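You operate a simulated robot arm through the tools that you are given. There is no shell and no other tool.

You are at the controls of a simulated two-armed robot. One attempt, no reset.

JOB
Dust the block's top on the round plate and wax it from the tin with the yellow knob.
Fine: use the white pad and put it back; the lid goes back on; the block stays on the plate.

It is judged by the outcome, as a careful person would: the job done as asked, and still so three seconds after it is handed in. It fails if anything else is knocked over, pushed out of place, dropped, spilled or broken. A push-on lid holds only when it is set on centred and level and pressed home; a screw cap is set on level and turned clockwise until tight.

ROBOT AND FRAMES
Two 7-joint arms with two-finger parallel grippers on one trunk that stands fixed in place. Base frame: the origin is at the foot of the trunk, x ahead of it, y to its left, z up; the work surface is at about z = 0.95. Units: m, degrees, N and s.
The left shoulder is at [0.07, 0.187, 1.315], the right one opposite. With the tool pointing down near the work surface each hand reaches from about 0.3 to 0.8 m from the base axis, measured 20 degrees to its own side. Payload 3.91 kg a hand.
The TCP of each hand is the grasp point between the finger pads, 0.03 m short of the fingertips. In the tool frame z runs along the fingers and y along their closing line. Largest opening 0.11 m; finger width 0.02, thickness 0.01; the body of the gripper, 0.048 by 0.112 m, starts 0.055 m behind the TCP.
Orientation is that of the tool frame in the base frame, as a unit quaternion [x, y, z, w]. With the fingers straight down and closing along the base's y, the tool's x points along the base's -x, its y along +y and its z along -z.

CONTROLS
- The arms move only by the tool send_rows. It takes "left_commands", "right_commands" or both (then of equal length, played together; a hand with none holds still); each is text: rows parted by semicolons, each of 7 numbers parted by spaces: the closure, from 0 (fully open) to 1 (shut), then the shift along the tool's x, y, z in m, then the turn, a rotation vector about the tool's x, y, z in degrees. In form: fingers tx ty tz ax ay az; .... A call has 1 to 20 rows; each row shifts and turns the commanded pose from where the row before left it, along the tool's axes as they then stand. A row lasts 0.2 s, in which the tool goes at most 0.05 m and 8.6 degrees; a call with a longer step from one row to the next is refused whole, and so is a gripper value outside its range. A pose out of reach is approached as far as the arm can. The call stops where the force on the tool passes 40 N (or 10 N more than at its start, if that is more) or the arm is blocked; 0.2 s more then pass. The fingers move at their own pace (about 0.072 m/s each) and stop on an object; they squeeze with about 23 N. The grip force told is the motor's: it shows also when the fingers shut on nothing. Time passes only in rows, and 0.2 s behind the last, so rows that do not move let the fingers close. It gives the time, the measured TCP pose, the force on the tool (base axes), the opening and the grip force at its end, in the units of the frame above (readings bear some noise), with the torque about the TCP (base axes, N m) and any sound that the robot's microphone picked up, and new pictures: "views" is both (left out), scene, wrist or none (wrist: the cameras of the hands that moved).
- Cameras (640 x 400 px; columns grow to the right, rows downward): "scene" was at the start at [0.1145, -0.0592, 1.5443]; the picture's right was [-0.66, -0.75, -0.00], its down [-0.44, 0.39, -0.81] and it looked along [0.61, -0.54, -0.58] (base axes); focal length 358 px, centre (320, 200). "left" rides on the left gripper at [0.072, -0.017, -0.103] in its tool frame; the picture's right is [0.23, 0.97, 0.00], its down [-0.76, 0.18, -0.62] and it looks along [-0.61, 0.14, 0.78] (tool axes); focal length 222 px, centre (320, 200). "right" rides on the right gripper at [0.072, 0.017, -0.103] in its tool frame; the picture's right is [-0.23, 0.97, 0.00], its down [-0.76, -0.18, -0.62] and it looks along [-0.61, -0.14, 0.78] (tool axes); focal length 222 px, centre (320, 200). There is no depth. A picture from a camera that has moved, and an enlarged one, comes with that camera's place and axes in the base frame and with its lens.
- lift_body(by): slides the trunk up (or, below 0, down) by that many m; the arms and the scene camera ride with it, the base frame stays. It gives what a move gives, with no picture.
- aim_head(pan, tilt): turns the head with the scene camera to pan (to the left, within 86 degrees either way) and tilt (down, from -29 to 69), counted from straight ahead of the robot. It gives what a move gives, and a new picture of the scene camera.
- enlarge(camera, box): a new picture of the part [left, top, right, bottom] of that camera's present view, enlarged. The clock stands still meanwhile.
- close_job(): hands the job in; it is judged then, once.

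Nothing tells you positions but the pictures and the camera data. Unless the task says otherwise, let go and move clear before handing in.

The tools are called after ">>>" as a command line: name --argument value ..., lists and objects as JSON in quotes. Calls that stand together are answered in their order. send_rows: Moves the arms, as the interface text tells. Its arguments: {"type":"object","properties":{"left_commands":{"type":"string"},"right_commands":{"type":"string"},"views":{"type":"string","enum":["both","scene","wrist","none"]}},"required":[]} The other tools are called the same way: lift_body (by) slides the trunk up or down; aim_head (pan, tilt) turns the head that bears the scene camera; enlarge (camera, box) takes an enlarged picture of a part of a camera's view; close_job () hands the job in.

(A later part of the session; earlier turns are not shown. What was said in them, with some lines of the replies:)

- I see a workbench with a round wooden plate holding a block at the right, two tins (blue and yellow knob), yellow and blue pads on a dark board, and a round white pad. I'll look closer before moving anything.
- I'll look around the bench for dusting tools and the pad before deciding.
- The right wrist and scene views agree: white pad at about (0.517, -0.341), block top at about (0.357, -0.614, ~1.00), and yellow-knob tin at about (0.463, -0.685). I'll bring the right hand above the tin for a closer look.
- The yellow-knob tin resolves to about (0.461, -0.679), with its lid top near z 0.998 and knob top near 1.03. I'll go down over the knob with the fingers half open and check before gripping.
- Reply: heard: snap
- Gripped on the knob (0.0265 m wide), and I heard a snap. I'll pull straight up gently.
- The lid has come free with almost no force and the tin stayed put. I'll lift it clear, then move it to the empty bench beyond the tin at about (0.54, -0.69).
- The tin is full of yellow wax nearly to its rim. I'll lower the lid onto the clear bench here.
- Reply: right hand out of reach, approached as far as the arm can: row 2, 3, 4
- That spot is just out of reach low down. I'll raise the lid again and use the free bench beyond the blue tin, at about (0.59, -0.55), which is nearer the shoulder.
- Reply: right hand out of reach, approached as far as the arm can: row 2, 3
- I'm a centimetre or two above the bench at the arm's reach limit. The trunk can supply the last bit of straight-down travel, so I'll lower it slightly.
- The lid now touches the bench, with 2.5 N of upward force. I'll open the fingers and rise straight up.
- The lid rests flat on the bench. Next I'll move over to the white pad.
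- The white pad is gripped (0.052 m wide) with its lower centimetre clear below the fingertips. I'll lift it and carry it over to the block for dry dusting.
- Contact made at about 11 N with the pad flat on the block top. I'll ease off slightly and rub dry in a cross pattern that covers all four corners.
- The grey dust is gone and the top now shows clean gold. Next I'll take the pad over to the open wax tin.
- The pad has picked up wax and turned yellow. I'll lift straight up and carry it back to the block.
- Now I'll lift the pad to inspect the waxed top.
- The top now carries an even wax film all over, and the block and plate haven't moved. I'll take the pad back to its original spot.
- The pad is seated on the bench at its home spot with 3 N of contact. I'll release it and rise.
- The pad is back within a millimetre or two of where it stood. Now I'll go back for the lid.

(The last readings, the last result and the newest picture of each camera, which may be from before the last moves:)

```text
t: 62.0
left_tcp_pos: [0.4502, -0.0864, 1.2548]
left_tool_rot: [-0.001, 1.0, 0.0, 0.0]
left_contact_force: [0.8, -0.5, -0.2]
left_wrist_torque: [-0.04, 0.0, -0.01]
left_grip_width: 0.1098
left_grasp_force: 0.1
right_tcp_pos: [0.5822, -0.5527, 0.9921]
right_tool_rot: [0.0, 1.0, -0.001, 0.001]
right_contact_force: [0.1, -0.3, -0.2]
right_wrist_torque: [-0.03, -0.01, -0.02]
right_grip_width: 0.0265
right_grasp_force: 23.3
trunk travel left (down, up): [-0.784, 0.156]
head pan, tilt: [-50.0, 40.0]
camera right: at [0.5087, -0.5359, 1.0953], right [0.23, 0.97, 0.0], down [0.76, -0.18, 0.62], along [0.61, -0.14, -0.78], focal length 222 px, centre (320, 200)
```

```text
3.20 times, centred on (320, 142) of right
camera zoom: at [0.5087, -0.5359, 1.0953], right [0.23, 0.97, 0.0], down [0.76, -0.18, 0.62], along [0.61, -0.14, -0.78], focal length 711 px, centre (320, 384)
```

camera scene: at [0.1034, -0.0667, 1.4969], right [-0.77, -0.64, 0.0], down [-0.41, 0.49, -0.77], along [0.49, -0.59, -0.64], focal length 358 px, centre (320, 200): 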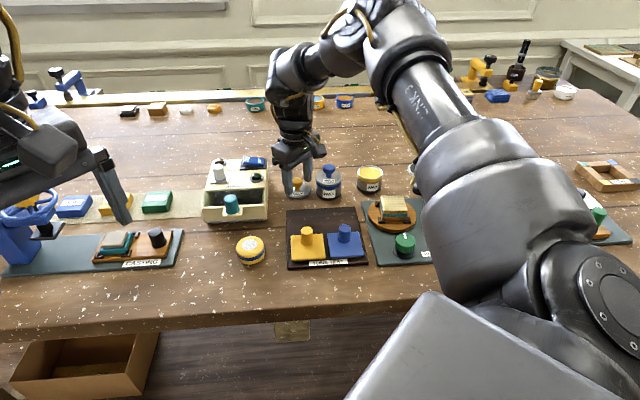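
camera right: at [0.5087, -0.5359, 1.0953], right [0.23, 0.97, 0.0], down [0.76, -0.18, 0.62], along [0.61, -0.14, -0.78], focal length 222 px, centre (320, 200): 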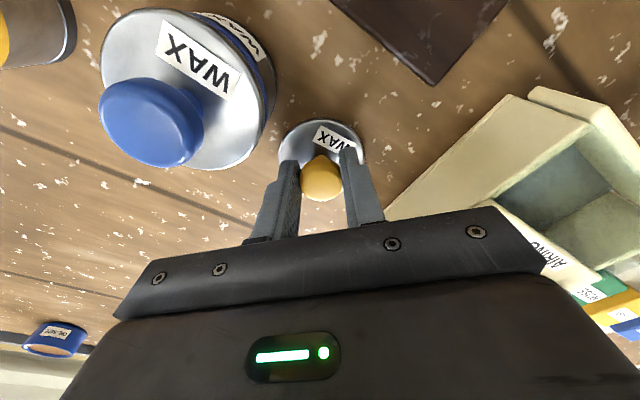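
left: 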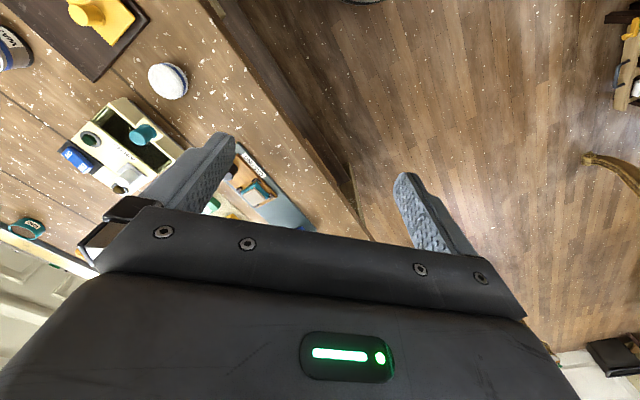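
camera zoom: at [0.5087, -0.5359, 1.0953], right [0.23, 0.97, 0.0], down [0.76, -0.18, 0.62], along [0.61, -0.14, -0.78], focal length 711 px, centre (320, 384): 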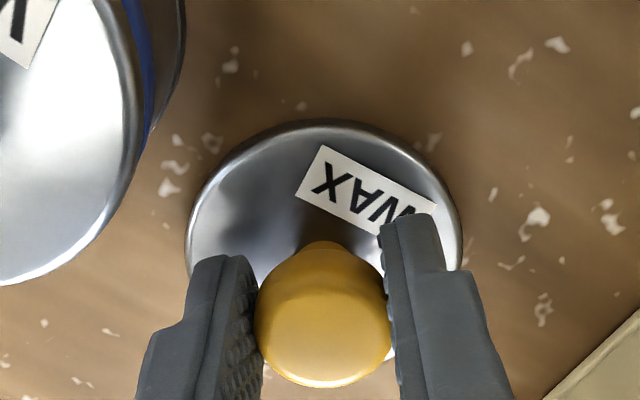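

The lid is re-gripped in nearly the same relation as before. I'll lift it, carry it over the tin and check the alignment.

>>> send_rows --right_commands "1 0 0 -0.01 0 0 0; 1 0 0 -0.04 0 0 0; 1 0 0 -0.04 0 0 0; 1 0 0 -0.04 0 0 0; 1 0.0246 -0.0253 0 0 0 0; 1 0.0246 -0.0253 0 0 0 0; 1 0.0246 -0.0253 0 0 0 0; 1 0.0246 -0.0253 0 0 0 0; 1 0.0245 -0.0254 0 0 0 0; 1 0 0 0 0 0 0; 1 0 0 0 0 0 0" --views "both"

>>> enlarge --camera "right" --box '[220, 60, 420, 185]'

>>> enlarge --camera "scene" --box '[330, 130, 410, 200]'

```text
t: 64.4
left_tcp_pos: [0.4496, -0.0853, 1.2551]
left_tool_rot: [0.0, 1.0, 0.0, -0.001]
left_contact_force: [0.3, -0.8, 0.5]
left_wrist_torque: [-0.03, -0.01, -0.01]
left_grip_width: 0.11
left_grasp_force: 0.1
right_tcp_pos: [0.4592, -0.6795, 1.1209]
right_tool_rot: [-0.001, 1.0, -0.001, 0.0]
right_contact_force: [1.1, 1.1, -0.2]
right_wrist_torque: [0.0, 0.0, -0.01]
right_grip_width: 0.0261
right_grasp_force: 22.8
trunk travel left (down, up): [-0.784, 0.156]
head pan, tilt: [-50.0, 40.0]
camera scene: at [0.1036, -0.0664, 1.4969], right [-0.77, -0.64, 0.0], down [-0.41, 0.49, -0.77], along [0.49, -0.59, -0.64], focal length 358 px, centre (320, 200)
camera right: at [0.3864, -0.6626, 1.2257], right [0.23, 0.97, 0.0], down [0.76, -0.18, 0.62], along [0.61, -0.14, -0.78], focal length 222 px, centre (320, 200)
```

scene: 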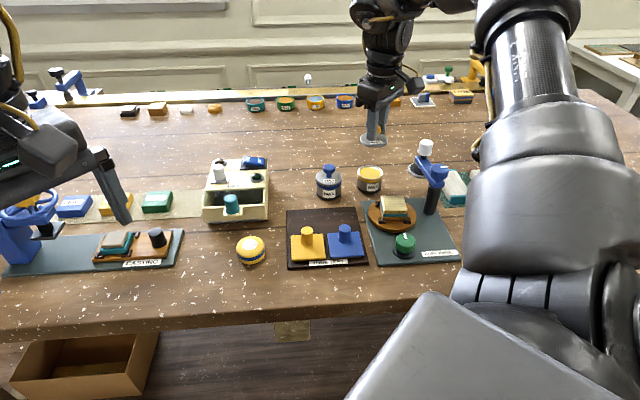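
right: 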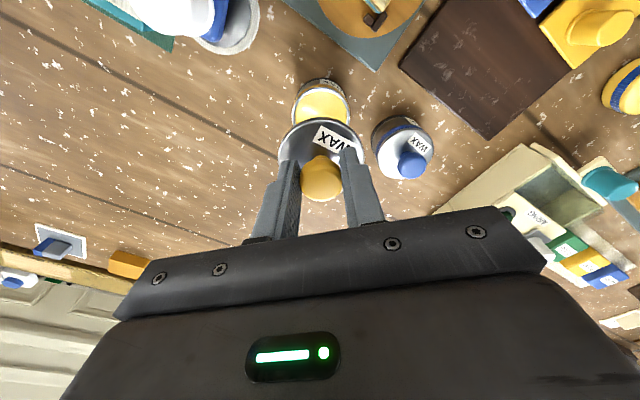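

```text
3.20 times, centred on (320, 122) of right
camera zoom: at [0.3864, -0.6626, 1.2257], right [0.23, 0.97, 0.0], down [0.76, -0.18, 0.62], along [0.61, -0.14, -0.78], focal length 711 px, centre (320, 448)
```

zoom: 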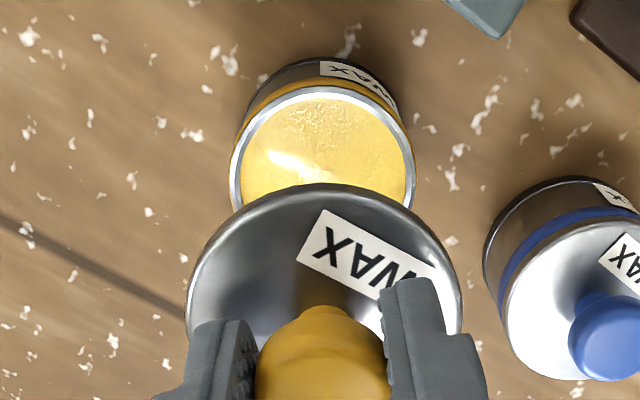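

```text
5.71 times, centred on (370, 165) of scene
camera zoom: at [0.1036, -0.0664, 1.4969], right [-0.77, -0.64, 0.0], down [-0.41, 0.49, -0.77], along [0.49, -0.59, -0.64], focal length 2043 px, centre (34, 400)
```

zoom: 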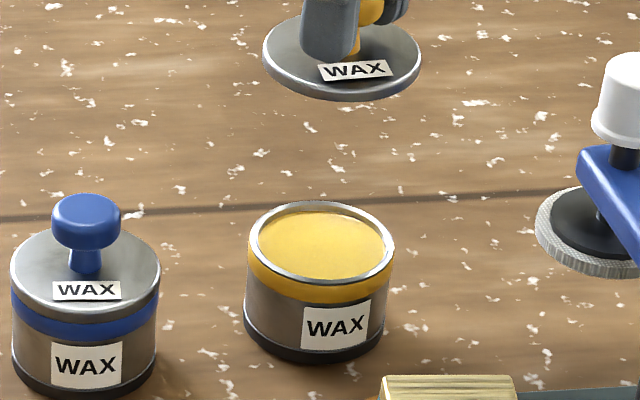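

The lid and tin line up in both views. I'll lower the lid toward the tin, checking just above the rim.

>>> send_rows --right_commands "1 0 0 0.03 0 0 0; 1 0 0 0.03 0 0 0; 1 0 0 0.016 0 0 0; 1 0 0 0 0 0 0; 1 0 0 0 0 0 0" --views "wrist"

>>> enlarge --camera "right" --box '[240, 80, 400, 180]'

>>> enlarge --camera "scene" --box '[338, 145, 402, 201]'

```text
t: 65.6
left_tcp_pos: [0.4493, -0.0857, 1.2557]
left_tool_rot: [-0.001, 1.0, 0.0, 0.0]
left_contact_force: [0.6, 0.5, -0.6]
left_wrist_torque: [-0.03, -0.01, 0.01]
left_grip_width: 0.1098
left_grasp_force: 0.2
right_tcp_pos: [0.4597, -0.6793, 1.0454]
right_tool_rot: [0.0, 1.0, 0.0, 0.001]
right_contact_force: [1.2, -0.2, -0.2]
right_wrist_torque: [0.01, -0.01, 0.01]
right_grip_width: 0.0264
right_grasp_force: 22.7
trunk travel left (down, up): [-0.784, 0.156]
head pan, tilt: [-50.0, 40.0]
camera right: at [0.3862, -0.6628, 1.1487], right [0.23, 0.97, 0.0], down [0.76, -0.18, 0.62], along [0.61, -0.14, -0.78], focal length 222 px, centre (320, 200)
```

right: 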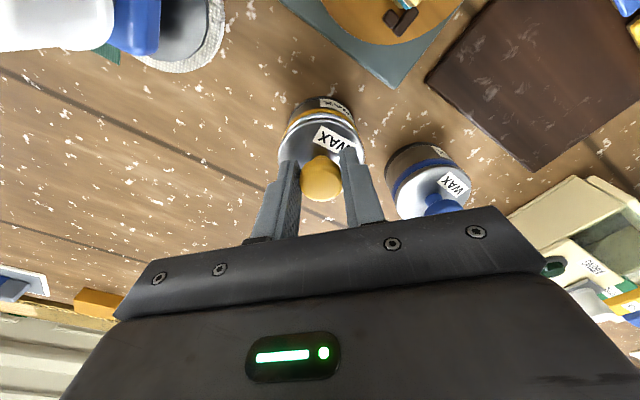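

```text
4.00 times, centred on (320, 130) of right
camera zoom: at [0.3862, -0.6628, 1.1487], right [0.23, 0.97, 0.0], down [0.76, -0.18, 0.62], along [0.61, -0.14, -0.78], focal length 888 px, centre (320, 480)
```

zoom: 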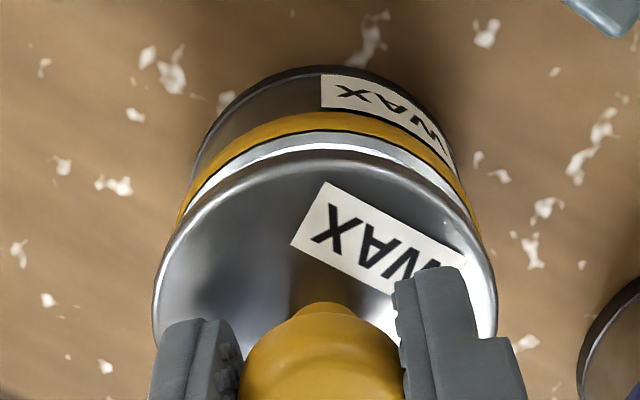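

```text
7.14 times, centred on (370, 173) of scene
camera zoom: at [0.1036, -0.0668, 1.4969], right [-0.77, -0.64, 0.0], down [-0.41, 0.49, -0.77], along [0.49, -0.59, -0.64], focal length 2554 px, centre (-37, 393)
```

zoom: 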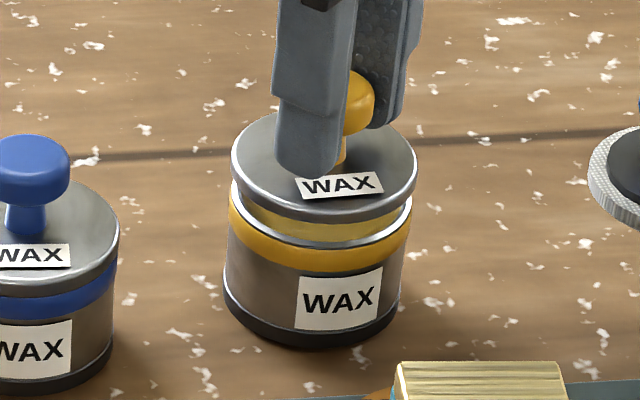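

>>> send_rows --right_commands "1 0 0 0.004 0 0 0; 1 0 0 0.002 0 0 0; 1 0 0 0.001 0 0 0; 1 0 0 0 0 0 0" --views "none"

>>> enlarge --camera "scene" --box '[338, 145, 402, 201]'

```text
t: 66.6
left_tcp_pos: [0.4493, -0.0855, 1.254]
left_tool_rot: [0.0, 1.0, 0.0, 0.0]
left_contact_force: [-0.3, -0.4, 0.6]
left_wrist_torque: [0.0, 0.01, 0.01]
left_grip_width: 0.1098
left_grasp_force: 0.0
right_tcp_pos: [0.4588, -0.6806, 1.0385]
right_tool_rot: [-0.001, 1.0, -0.001, 0.001]
right_contact_force: [0.1, 0.4, -0.5]
right_wrist_torque: [0.01, 0.02, -0.02]
right_grip_width: 0.0265
right_grasp_force: 23.3
trunk travel left (down, up): [-0.784, 0.156]
head pan, tilt: [-50.0, 40.0]
```

```text
7.14 times, centred on (370, 173) of scene
camera zoom: at [0.1035, -0.0666, 1.4969], right [-0.77, -0.64, 0.0], down [-0.41, 0.49, -0.77], along [0.49, -0.59, -0.64], focal length 2554 px, centre (-37, 393)
```

zoom: 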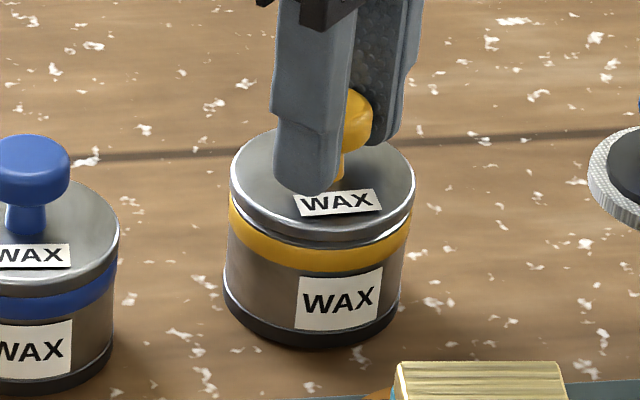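

>>> send_rows --right_commands "1 0 0 0.001 0 0 0; 1 0 0 0.001 0 0 0; 1 0 0 0 0 0 0" --views "none"

```text
t: 67.4
left_tcp_pos: [0.4502, -0.0859, 1.2557]
left_tool_rot: [-0.001, 1.0, 0.0, 0.0]
left_contact_force: [-0.2, 0.2, 0.4]
left_wrist_torque: [0.01, 0.02, 0.01]
left_grip_width: 0.1098
left_grasp_force: 0.1
right_tcp_pos: [0.4587, -0.6799, 1.0361]
right_tool_rot: [-0.001, 1.0, 0.001, 0.0]
right_contact_force: [-0.5, -0.2, -0.4]
right_wrist_torque: [0.0, -0.01, -0.01]
right_grip_width: 0.0264
right_grasp_force: 23.1
trunk travel left (down, up): [-0.784, 0.156]
head pan, tilt: [-50.0, 40.0]
```

>>> send_rows --right_commands "1 0 0 0.001 0 0 0; 1 0 0 0.0007 0 0 0; 1 0 0 0 0 0 0" --views "none"

>>> enlarge --camera "scene" --box '[338, 145, 402, 201]'

>>> enlarge --camera "right" --box '[240, 80, 400, 180]'

```text
t: 68.2
left_tcp_pos: [0.4491, -0.0846, 1.2558]
left_tool_rot: [0.0, 1.0, 0.0, 0.0]
left_contact_force: [0.2, 0.6, 0.0]
left_wrist_torque: [-0.01, -0.01, -0.05]
left_grip_width: 0.1099
left_grasp_force: 0.0
right_tcp_pos: [0.4583, -0.68, 1.0366]
right_tool_rot: [-0.001, 1.0, -0.001, 0.002]
right_contact_force: [-0.7, -1.1, 7.7]
right_wrist_torque: [-0.05, 0.02, 0.07]
right_grip_width: 0.0266
right_grasp_force: 23.2
trunk travel left (down, up): [-0.784, 0.156]
head pan, tilt: [-50.0, 40.0]
heard: snap
```

```text
7.14 times, centred on (370, 173) of scene
camera zoom: at [0.1025, -0.0658, 1.4972], right [-0.77, -0.64, 0.0], down [-0.41, 0.49, -0.77], along [0.49, -0.59, -0.64], focal length 2554 px, centre (-37, 393)
```

zoom: 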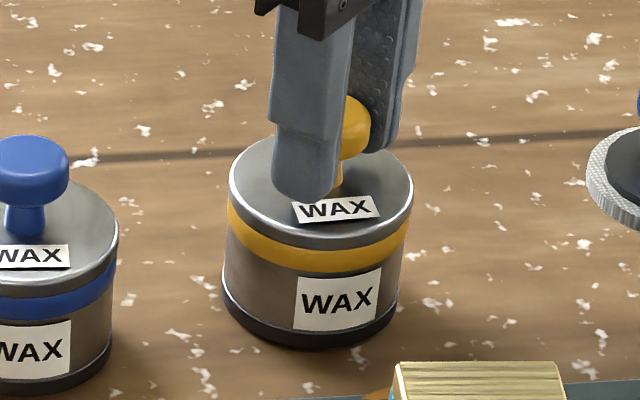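

```text
4.00 times, centred on (320, 130) of right
camera zoom: at [0.3856, -0.6621, 1.1395], right [0.23, 0.97, 0.0], down [0.76, -0.18, 0.63], along [0.61, -0.14, -0.78], focal length 888 px, centre (320, 480)
```

zoom: 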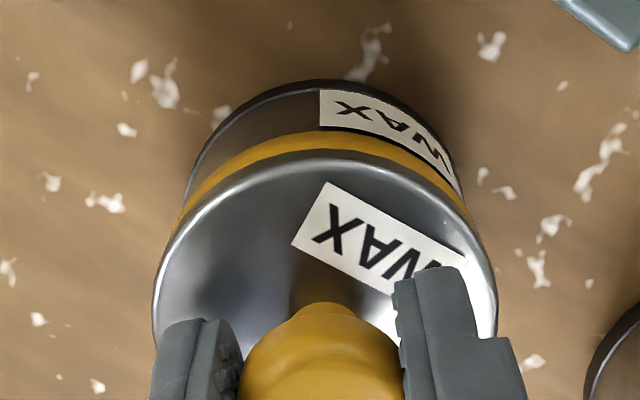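

A snap was heard as the lid went down level. I'll press a little more to be sure it is home, then release.

>>> send_rows --right_commands "1 0 0 0.0008 0 0 0; 1 0 0 0.0004 0 0 0; 1 0 0 0 0 0 0" --views "none"

```text
t: 69.0
left_tcp_pos: [0.4473, -0.0838, 1.2565]
left_tool_rot: [-0.001, 1.0, 0.0, 0.0]
left_contact_force: [0.5, 0.2, 0.0]
left_wrist_torque: [-0.04, 0.02, -0.03]
left_grip_width: 0.1101
left_grasp_force: 0.1
right_tcp_pos: [0.459, -0.6782, 1.0364]
right_tool_rot: [0.0, 1.0, 0.0, 0.003]
right_contact_force: [1.1, -8.0, 18.5]
right_wrist_torque: [-0.23, -0.09, 0.03]
right_grip_width: 0.0265
right_grasp_force: 23.1
trunk travel left (down, up): [-0.784, 0.156]
head pan, tilt: [-50.0, 40.0]
```

>>> send_rows --right_commands "1 0 0 -0.0008 0 0 0; 0.8 0 0 0 0 0 0; 0.6 0 0 0 0 0 0; 0.5 0 0 0 0 0 0; 0.5 0 0 0 0 0 0; 0.5 0 0 0 0 0 0" --views "wrist"

>>> enlarge --camera "scene" --box '[338, 145, 402, 201]'

>>> enlarge --camera "right" --box '[240, 80, 400, 180]'

```text
t: 70.4
left_tcp_pos: [0.4495, -0.0867, 1.2552]
left_tool_rot: [0.0, 1.0, 0.0, 0.001]
left_contact_force: [-0.5, -0.5, -0.3]
left_wrist_torque: [0.0, 0.01, -0.01]
left_grip_width: 0.11
left_grasp_force: 0.1
right_tcp_pos: [0.4601, -0.6793, 1.0342]
right_tool_rot: [-0.001, 1.0, 0.0, 0.001]
right_contact_force: [0.7, -0.4, 0.4]
right_wrist_torque: [0.02, 0.0, -0.03]
right_grip_width: 0.055
right_grasp_force: 0.0
trunk travel left (down, up): [-0.784, 0.156]
head pan, tilt: [-50.0, 40.0]
camera right: at [0.3863, -0.6626, 1.138], right [0.23, 0.97, 0.0], down [0.76, -0.18, 0.62], along [0.61, -0.14, -0.78], focal length 222 px, centre (320, 200)
```

right: 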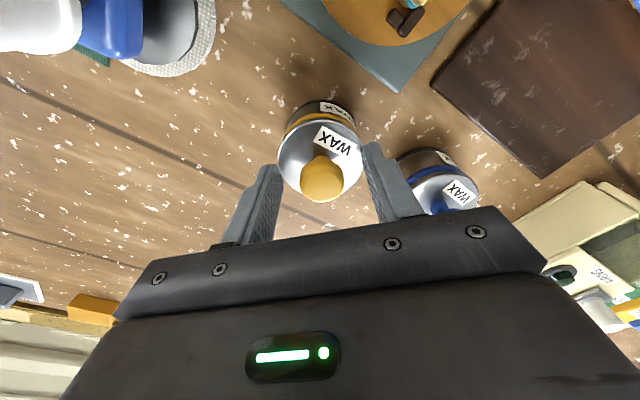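

```text
7.14 times, centred on (370, 173) of scene
camera zoom: at [0.1036, -0.0668, 1.4969], right [-0.77, -0.64, 0.0], down [-0.41, 0.49, -0.77], along [0.49, -0.59, -0.64], focal length 2554 px, centre (-37, 393)
```

zoom: 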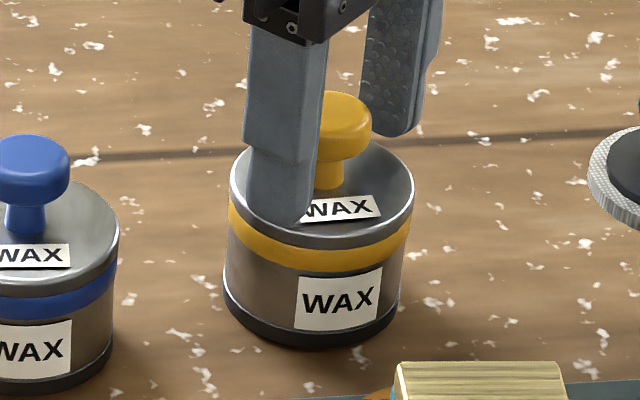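

```text
4.00 times, centred on (320, 130) of right
camera zoom: at [0.3863, -0.6626, 1.138], right [0.23, 0.97, 0.0], down [0.76, -0.18, 0.62], along [0.61, -0.14, -0.78], focal length 888 px, centre (320, 480)
```

zoom: 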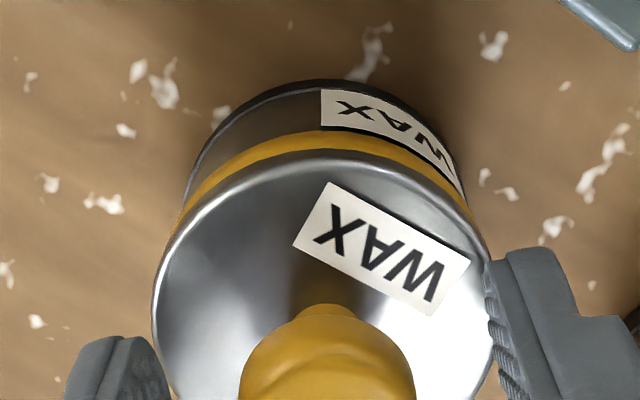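

The lid looks seated and stayed on when I let go. For certainty I'll rise, shut the fingers and press straight down on the knob.

>>> send_rows --right_commands "0.5 0 0 -0.02 0 0 0; 0.5 0 0 -0.03 0 0 0; 1 -0.0015 0 0 0 0 0; 1 0 0 0 0 0 0; 1 0 0 0 0 0 0; 1 0 0 0 0 0 0; 1 0 0 0.015 0 0 0; 1 0 0 0.005 0 0 0; 1 0 0 0 0 0 0" --views "wrist"

>>> enlarge --camera "scene" --box '[338, 145, 402, 201]'

>>> enlarge --camera "right" --box '[240, 80, 400, 180]'

```text
t: 72.4
left_tcp_pos: [0.4497, -0.0853, 1.2563]
left_tool_rot: [-0.001, 1.0, 0.0, 0.0]
left_contact_force: [-0.5, 0.4, -0.1]
left_wrist_torque: [-0.02, -0.03, -0.02]
left_grip_width: 0.1099
left_grasp_force: 0.0
right_tcp_pos: [0.4592, -0.6794, 1.0644]
right_tool_rot: [0.0, 1.0, 0.0, 0.001]
right_contact_force: [-0.6, 0.4, 0.0]
right_wrist_torque: [0.01, -0.01, -0.03]
right_grip_width: 0.0002
right_grasp_force: 23.2
trunk travel left (down, up): [-0.784, 0.156]
head pan, tilt: [-50.0, 40.0]
camera right: at [0.3872, -0.6627, 1.1684], right [0.23, 0.97, 0.0], down [0.76, -0.18, 0.62], along [0.61, -0.14, -0.78], focal length 222 px, centre (320, 200)
```

right: 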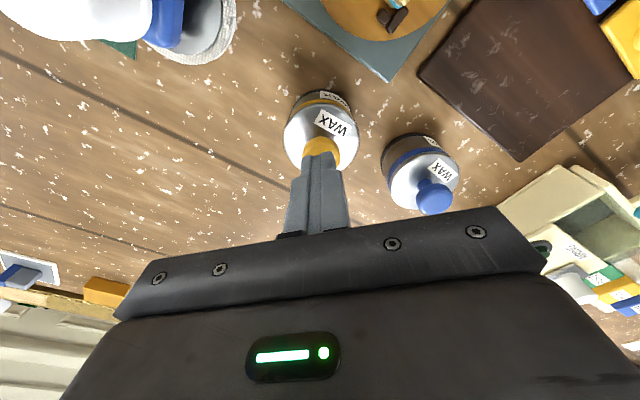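

```text
7.14 times, centred on (370, 173) of scene
camera zoom: at [0.1033, -0.0663, 1.497], right [-0.77, -0.64, 0.0], down [-0.41, 0.49, -0.77], along [0.49, -0.59, -0.64], focal length 2554 px, centre (-37, 393)
```

zoom: 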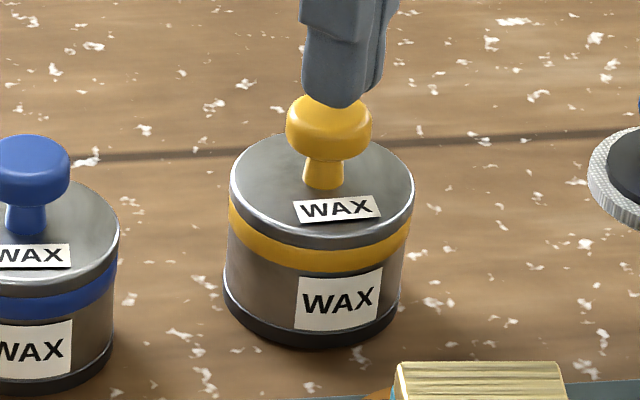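

```text
4.00 times, centred on (320, 130) of right
camera zoom: at [0.3872, -0.6627, 1.1684], right [0.23, 0.97, 0.0], down [0.76, -0.18, 0.62], along [0.61, -0.14, -0.78], focal length 888 px, centre (320, 480)
```

zoom: 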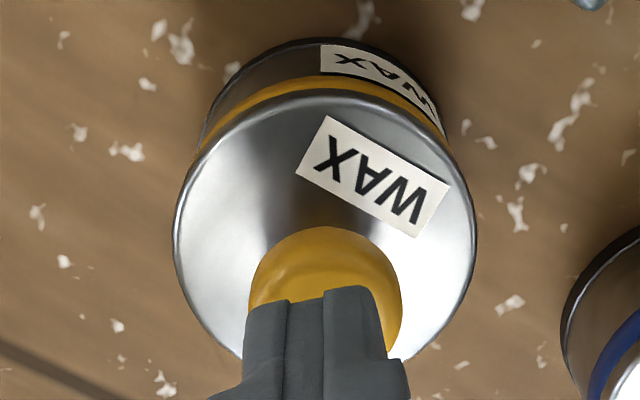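

>>> send_rows --right_commands "1 -0.004 0 0 0 0 0; 1 0 0 0.002 0 0 0; 1 0 0 0.001 0 0 0; 1 0 0 0 0 0 0" --views "none"

>>> enlarge --camera "scene" --box '[338, 145, 402, 201]'

```text
t: 73.4
left_tcp_pos: [0.4485, -0.0849, 1.2548]
left_tool_rot: [-0.001, 1.0, 0.0, 0.0]
left_contact_force: [1.4, -0.2, -0.1]
left_wrist_torque: [-0.01, 0.0, 0.01]
left_grip_width: 0.1099
left_grasp_force: 0.0
right_tcp_pos: [0.4647, -0.6791, 1.0612]
right_tool_rot: [-0.001, 1.0, 0.0, 0.001]
right_contact_force: [0.3, -0.1, -0.2]
right_wrist_torque: [0.04, 0.03, -0.03]
right_grip_width: 0.0001
right_grasp_force: 22.8
trunk travel left (down, up): [-0.784, 0.156]
head pan, tilt: [-50.0, 40.0]
```

```text
7.14 times, centred on (370, 173) of scene
camera zoom: at [0.1035, -0.0665, 1.4969], right [-0.77, -0.64, 0.0], down [-0.41, 0.49, -0.77], along [0.49, -0.59, -0.64], focal length 2554 px, centre (-37, 393)
```

zoom: 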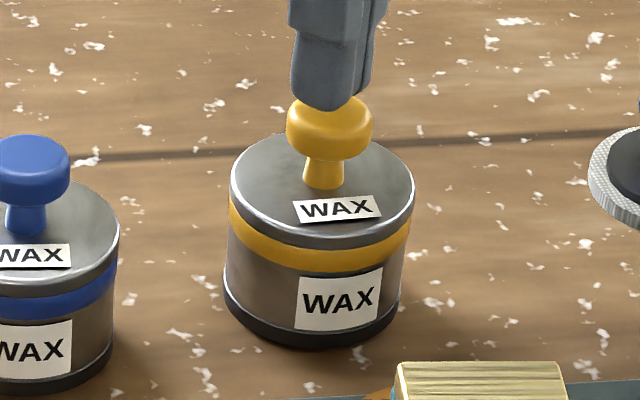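

Now stepping down onto the knob in small increments.

>>> send_rows --right_commands "1 0 0 0.001 0 0 0; 1 0 0 0.001 0 0 0; 1 0 0 0 0 0 0" --views "none"

```text
t: 74.2
left_tcp_pos: [0.4496, -0.0852, 1.2553]
left_tool_rot: [-0.001, 1.0, 0.0, 0.001]
left_contact_force: [0.1, 0.0, 0.4]
left_wrist_torque: [0.01, 0.02, -0.03]
left_grip_width: 0.1098
left_grasp_force: 0.0
right_tcp_pos: [0.4651, -0.6797, 1.0592]
right_tool_rot: [-0.001, 1.0, 0.0, 0.001]
right_contact_force: [0.2, -0.2, -0.4]
right_wrist_torque: [0.02, 0.04, 0.04]
right_grip_width: 0.0
right_grasp_force: 22.9
trunk travel left (down, up): [-0.784, 0.156]
head pan, tilt: [-50.0, 40.0]
```

>>> send_rows --right_commands "1 0 0 0.001 0 0 0; 1 0 0 0.001 0 0 0; 1 0 0 0 0 0 0" --views "none"

>>> enlarge --camera "scene" --box '[338, 145, 402, 201]'

```text
t: 75.0
left_tcp_pos: [0.4491, -0.086, 1.2553]
left_tool_rot: [0.0, 1.0, 0.0, 0.0]
left_contact_force: [0.4, -0.2, -0.2]
left_wrist_torque: [0.04, 0.04, 0.02]
left_grip_width: 0.1099
left_grasp_force: 0.1
right_tcp_pos: [0.4647, -0.6802, 1.0582]
right_tool_rot: [-0.001, 1.0, 0.0, 0.001]
right_contact_force: [0.2, -1.8, 2.0]
right_wrist_torque: [-0.03, -0.02, 0.02]
right_grip_width: 0.0001
right_grasp_force: 24.0
trunk travel left (down, up): [-0.784, 0.156]
head pan, tilt: [-50.0, 40.0]
```

```text
7.14 times, centred on (370, 173) of scene
camera zoom: at [0.1033, -0.0665, 1.497], right [-0.77, -0.64, 0.0], down [-0.41, 0.49, -0.77], along [0.49, -0.59, -0.64], focal length 2554 px, centre (-37, 393)
```

zoom: 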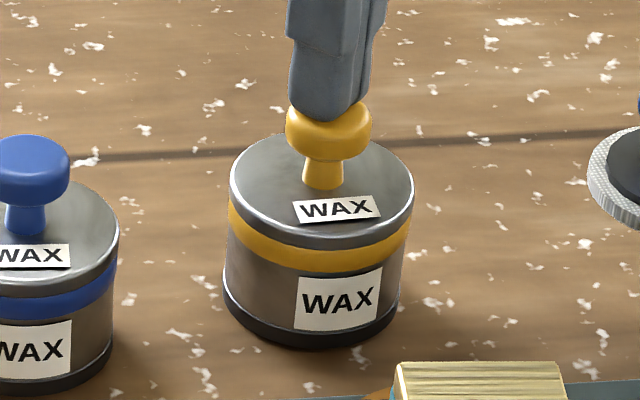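

>>> send_rows --right_commands "1 0 0 0.0006 0 0 0; 1 0 0 0.0006 0 0 0; 1 0 0 0.0006 0 0 0; 1 0 0 0 0 0 0" --views "none"

```text
t: 76.0
left_tcp_pos: [0.4476, -0.0844, 1.2557]
left_tool_rot: [0.001, 1.0, 0.0, 0.0]
left_contact_force: [-0.4, -0.6, 0.7]
left_wrist_torque: [0.01, -0.04, -0.03]
left_grip_width: 0.1103
left_grasp_force: 0.1
right_tcp_pos: [0.4642, -0.6786, 1.0573]
right_tool_rot: [-0.001, 1.0, -0.001, 0.002]
right_contact_force: [2.7, -6.8, 18.3]
right_wrist_torque: [-0.21, -0.04, -0.01]
right_grip_width: 0.0
right_grasp_force: 22.6
trunk travel left (down, up): [-0.784, 0.156]
head pan, tilt: [-50.0, 40.0]
```

No further movement under 18 N, so the lid is home. I'll raise the hand well clear and inspect everything.

>>> send_rows --right_commands "1 0 0 -0.01 0 0 0; 1 0 0 -0.04 0 0 0; 1 0 0 -0.045 0 0 0; 0.8 0 0 -0.045 0 0 0; 0.5 0 0 -0.045 0 0 0; 0.5 0 0.04 -0.01 0 0 0; 0.2 0 0.04 -0.01 0 0 0; 0 0.01 0.04 0 0 0 0; 0 0.01 0.04 0 0 0 0; 0 0.01 0.04 0 0 0 0; 0 0 0 0 0 0 0" --views "both"

>>> enlarge --camera "scene" --box '[330, 130, 460, 260]'

>>> enlarge --camera "scene" --box '[200, 140, 390, 280]'

```text
t: 78.4
left_tcp_pos: [0.4494, -0.0866, 1.2551]
left_tool_rot: [-0.001, 1.0, 0.0, -0.001]
left_contact_force: [0.3, -0.7, 0.2]
left_wrist_torque: [-0.01, -0.05, 0.01]
left_grip_width: 0.11
left_grasp_force: 0.0
right_tcp_pos: [0.4355, -0.4801, 1.2607]
right_tool_rot: [0.0, 1.0, 0.0, 0.001]
right_contact_force: [1.3, 0.4, 0.3]
right_wrist_torque: [0.02, 0.0, 0.01]
right_grip_width: 0.1102
right_grasp_force: 0.1
trunk travel left (down, up): [-0.784, 0.156]
head pan, tilt: [-50.0, 40.0]
camera scene: at [0.1037, -0.0671, 1.4969], right [-0.77, -0.64, 0.0], down [-0.41, 0.49, -0.77], along [0.49, -0.59, -0.64], focal length 358 px, centre (320, 200)
camera right: at [0.3619, -0.4631, 1.3642], right [0.23, 0.97, 0.0], down [0.76, -0.18, 0.62], along [0.61, -0.14, -0.78], focal length 222 px, centre (320, 200)
```

scene: 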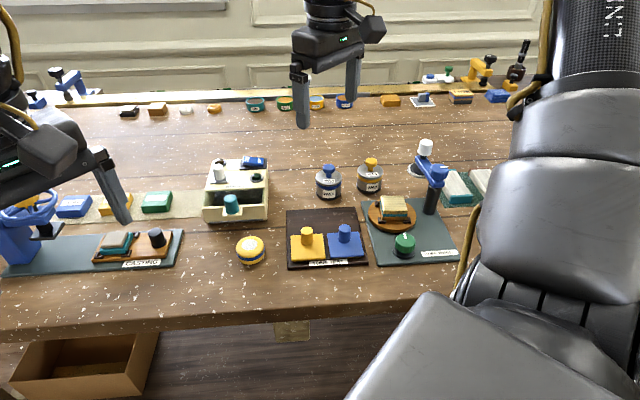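
right: 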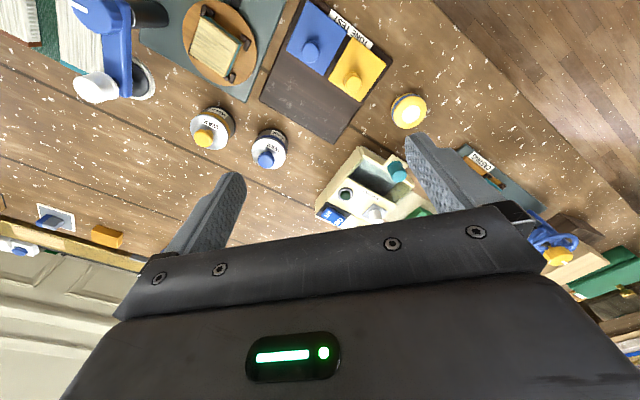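

```text
3.08 times, centred on (395, 195) of scene
camera zoom: at [0.1037, -0.0671, 1.4969], right [-0.77, -0.64, 0.0], down [-0.41, 0.49, -0.77], along [0.49, -0.59, -0.64], focal length 1100 px, centre (89, 215)
```

zoom: 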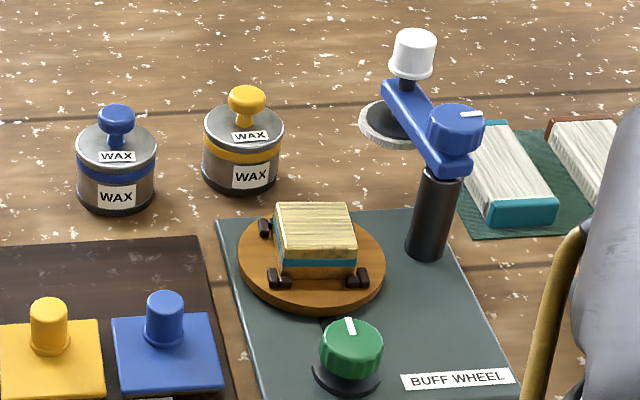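

```text
2.86 times, centred on (295, 210) of scene
camera zoom: at [0.1037, -0.0671, 1.4969], right [-0.77, -0.64, 0.0], down [-0.41, 0.49, -0.77], along [0.49, -0.59, -0.64], focal length 1022 px, centre (391, 171)
```

zoom: 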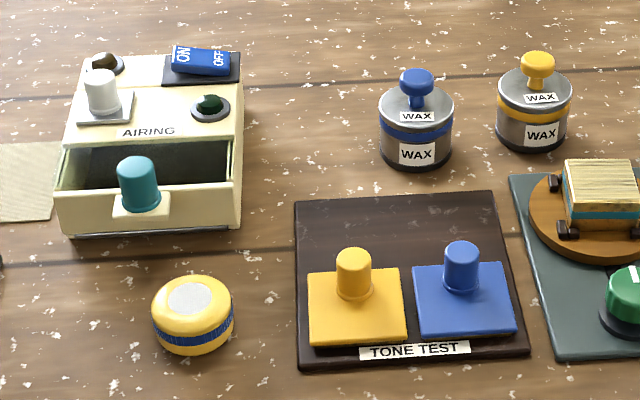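

>>> enlarge --camera "scene" --box '[345, 150, 425, 235]'

>>> enlarge --camera "right" --box '[160, 0, 300, 88]'

```text
4.71 times, centred on (385, 192) of scene
camera zoom: at [0.1037, -0.0671, 1.4969], right [-0.77, -0.64, 0.0], down [-0.41, 0.49, -0.77], along [0.49, -0.59, -0.64], focal length 1683 px, centre (14, 235)
```

zoom: 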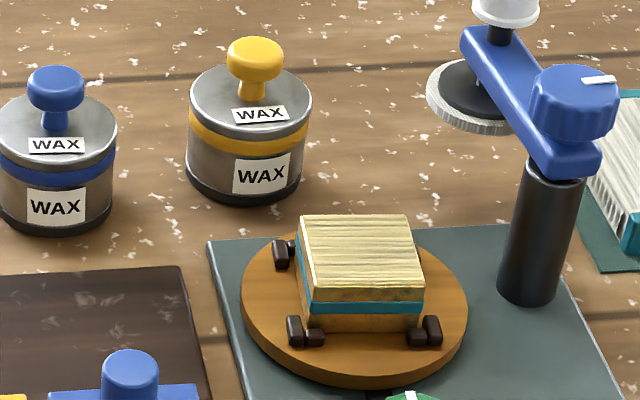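

```text
4.55 times, centred on (230, 44) of right
camera zoom: at [0.3619, -0.4631, 1.3642], right [0.23, 0.97, 0.0], down [0.76, -0.18, 0.62], along [0.61, -0.14, -0.78], focal length 1010 px, centre (729, 909)
```

zoom: 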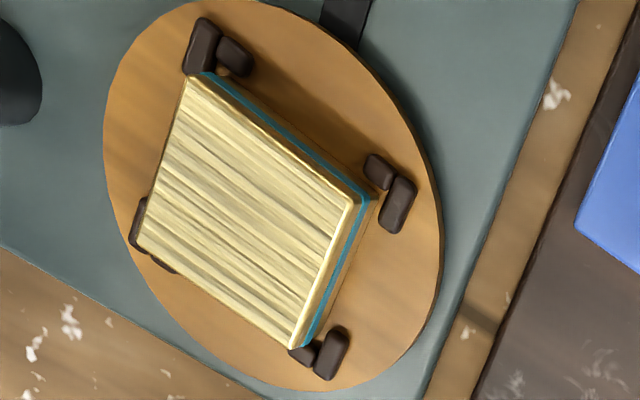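

The block's top is dusted and evenly waxed, and it still sits on the round plate. The pad is back at its spot, the yellow-knob lid is on level and pressed home, nothing else has moved, and both hands are clear, so I'm handing it in.

>>> close_job

```text
The job is handed in.
```

The job is handed in: the block on the round plate is dusted and waxed. I haven't been told the result.

- **Dusting:** I rubbed the top dry with the white pad until the grey dust was gone and it showed clean gold right out to the corners.
- **Waxing:** I dipped the same pad in the yellow-knob tin and rubbed the top again. It now has a streaky wax film all over; I didn't buff it.
- **Pad:** It is back within a millimetre or two of where it started, though it is now yellow with wax.
- **Lid:** It went back on level and snapped. I then pressed it with about 18 N and it didn't move further.
- **Block and bench:** The block is still on the plate and nothing else looked disturbed. I let go of everything and moved the right hand clear.

I left the trunk about 4 cm lower than at the start, because the arm couldn't reach the bench where I set the lid down.
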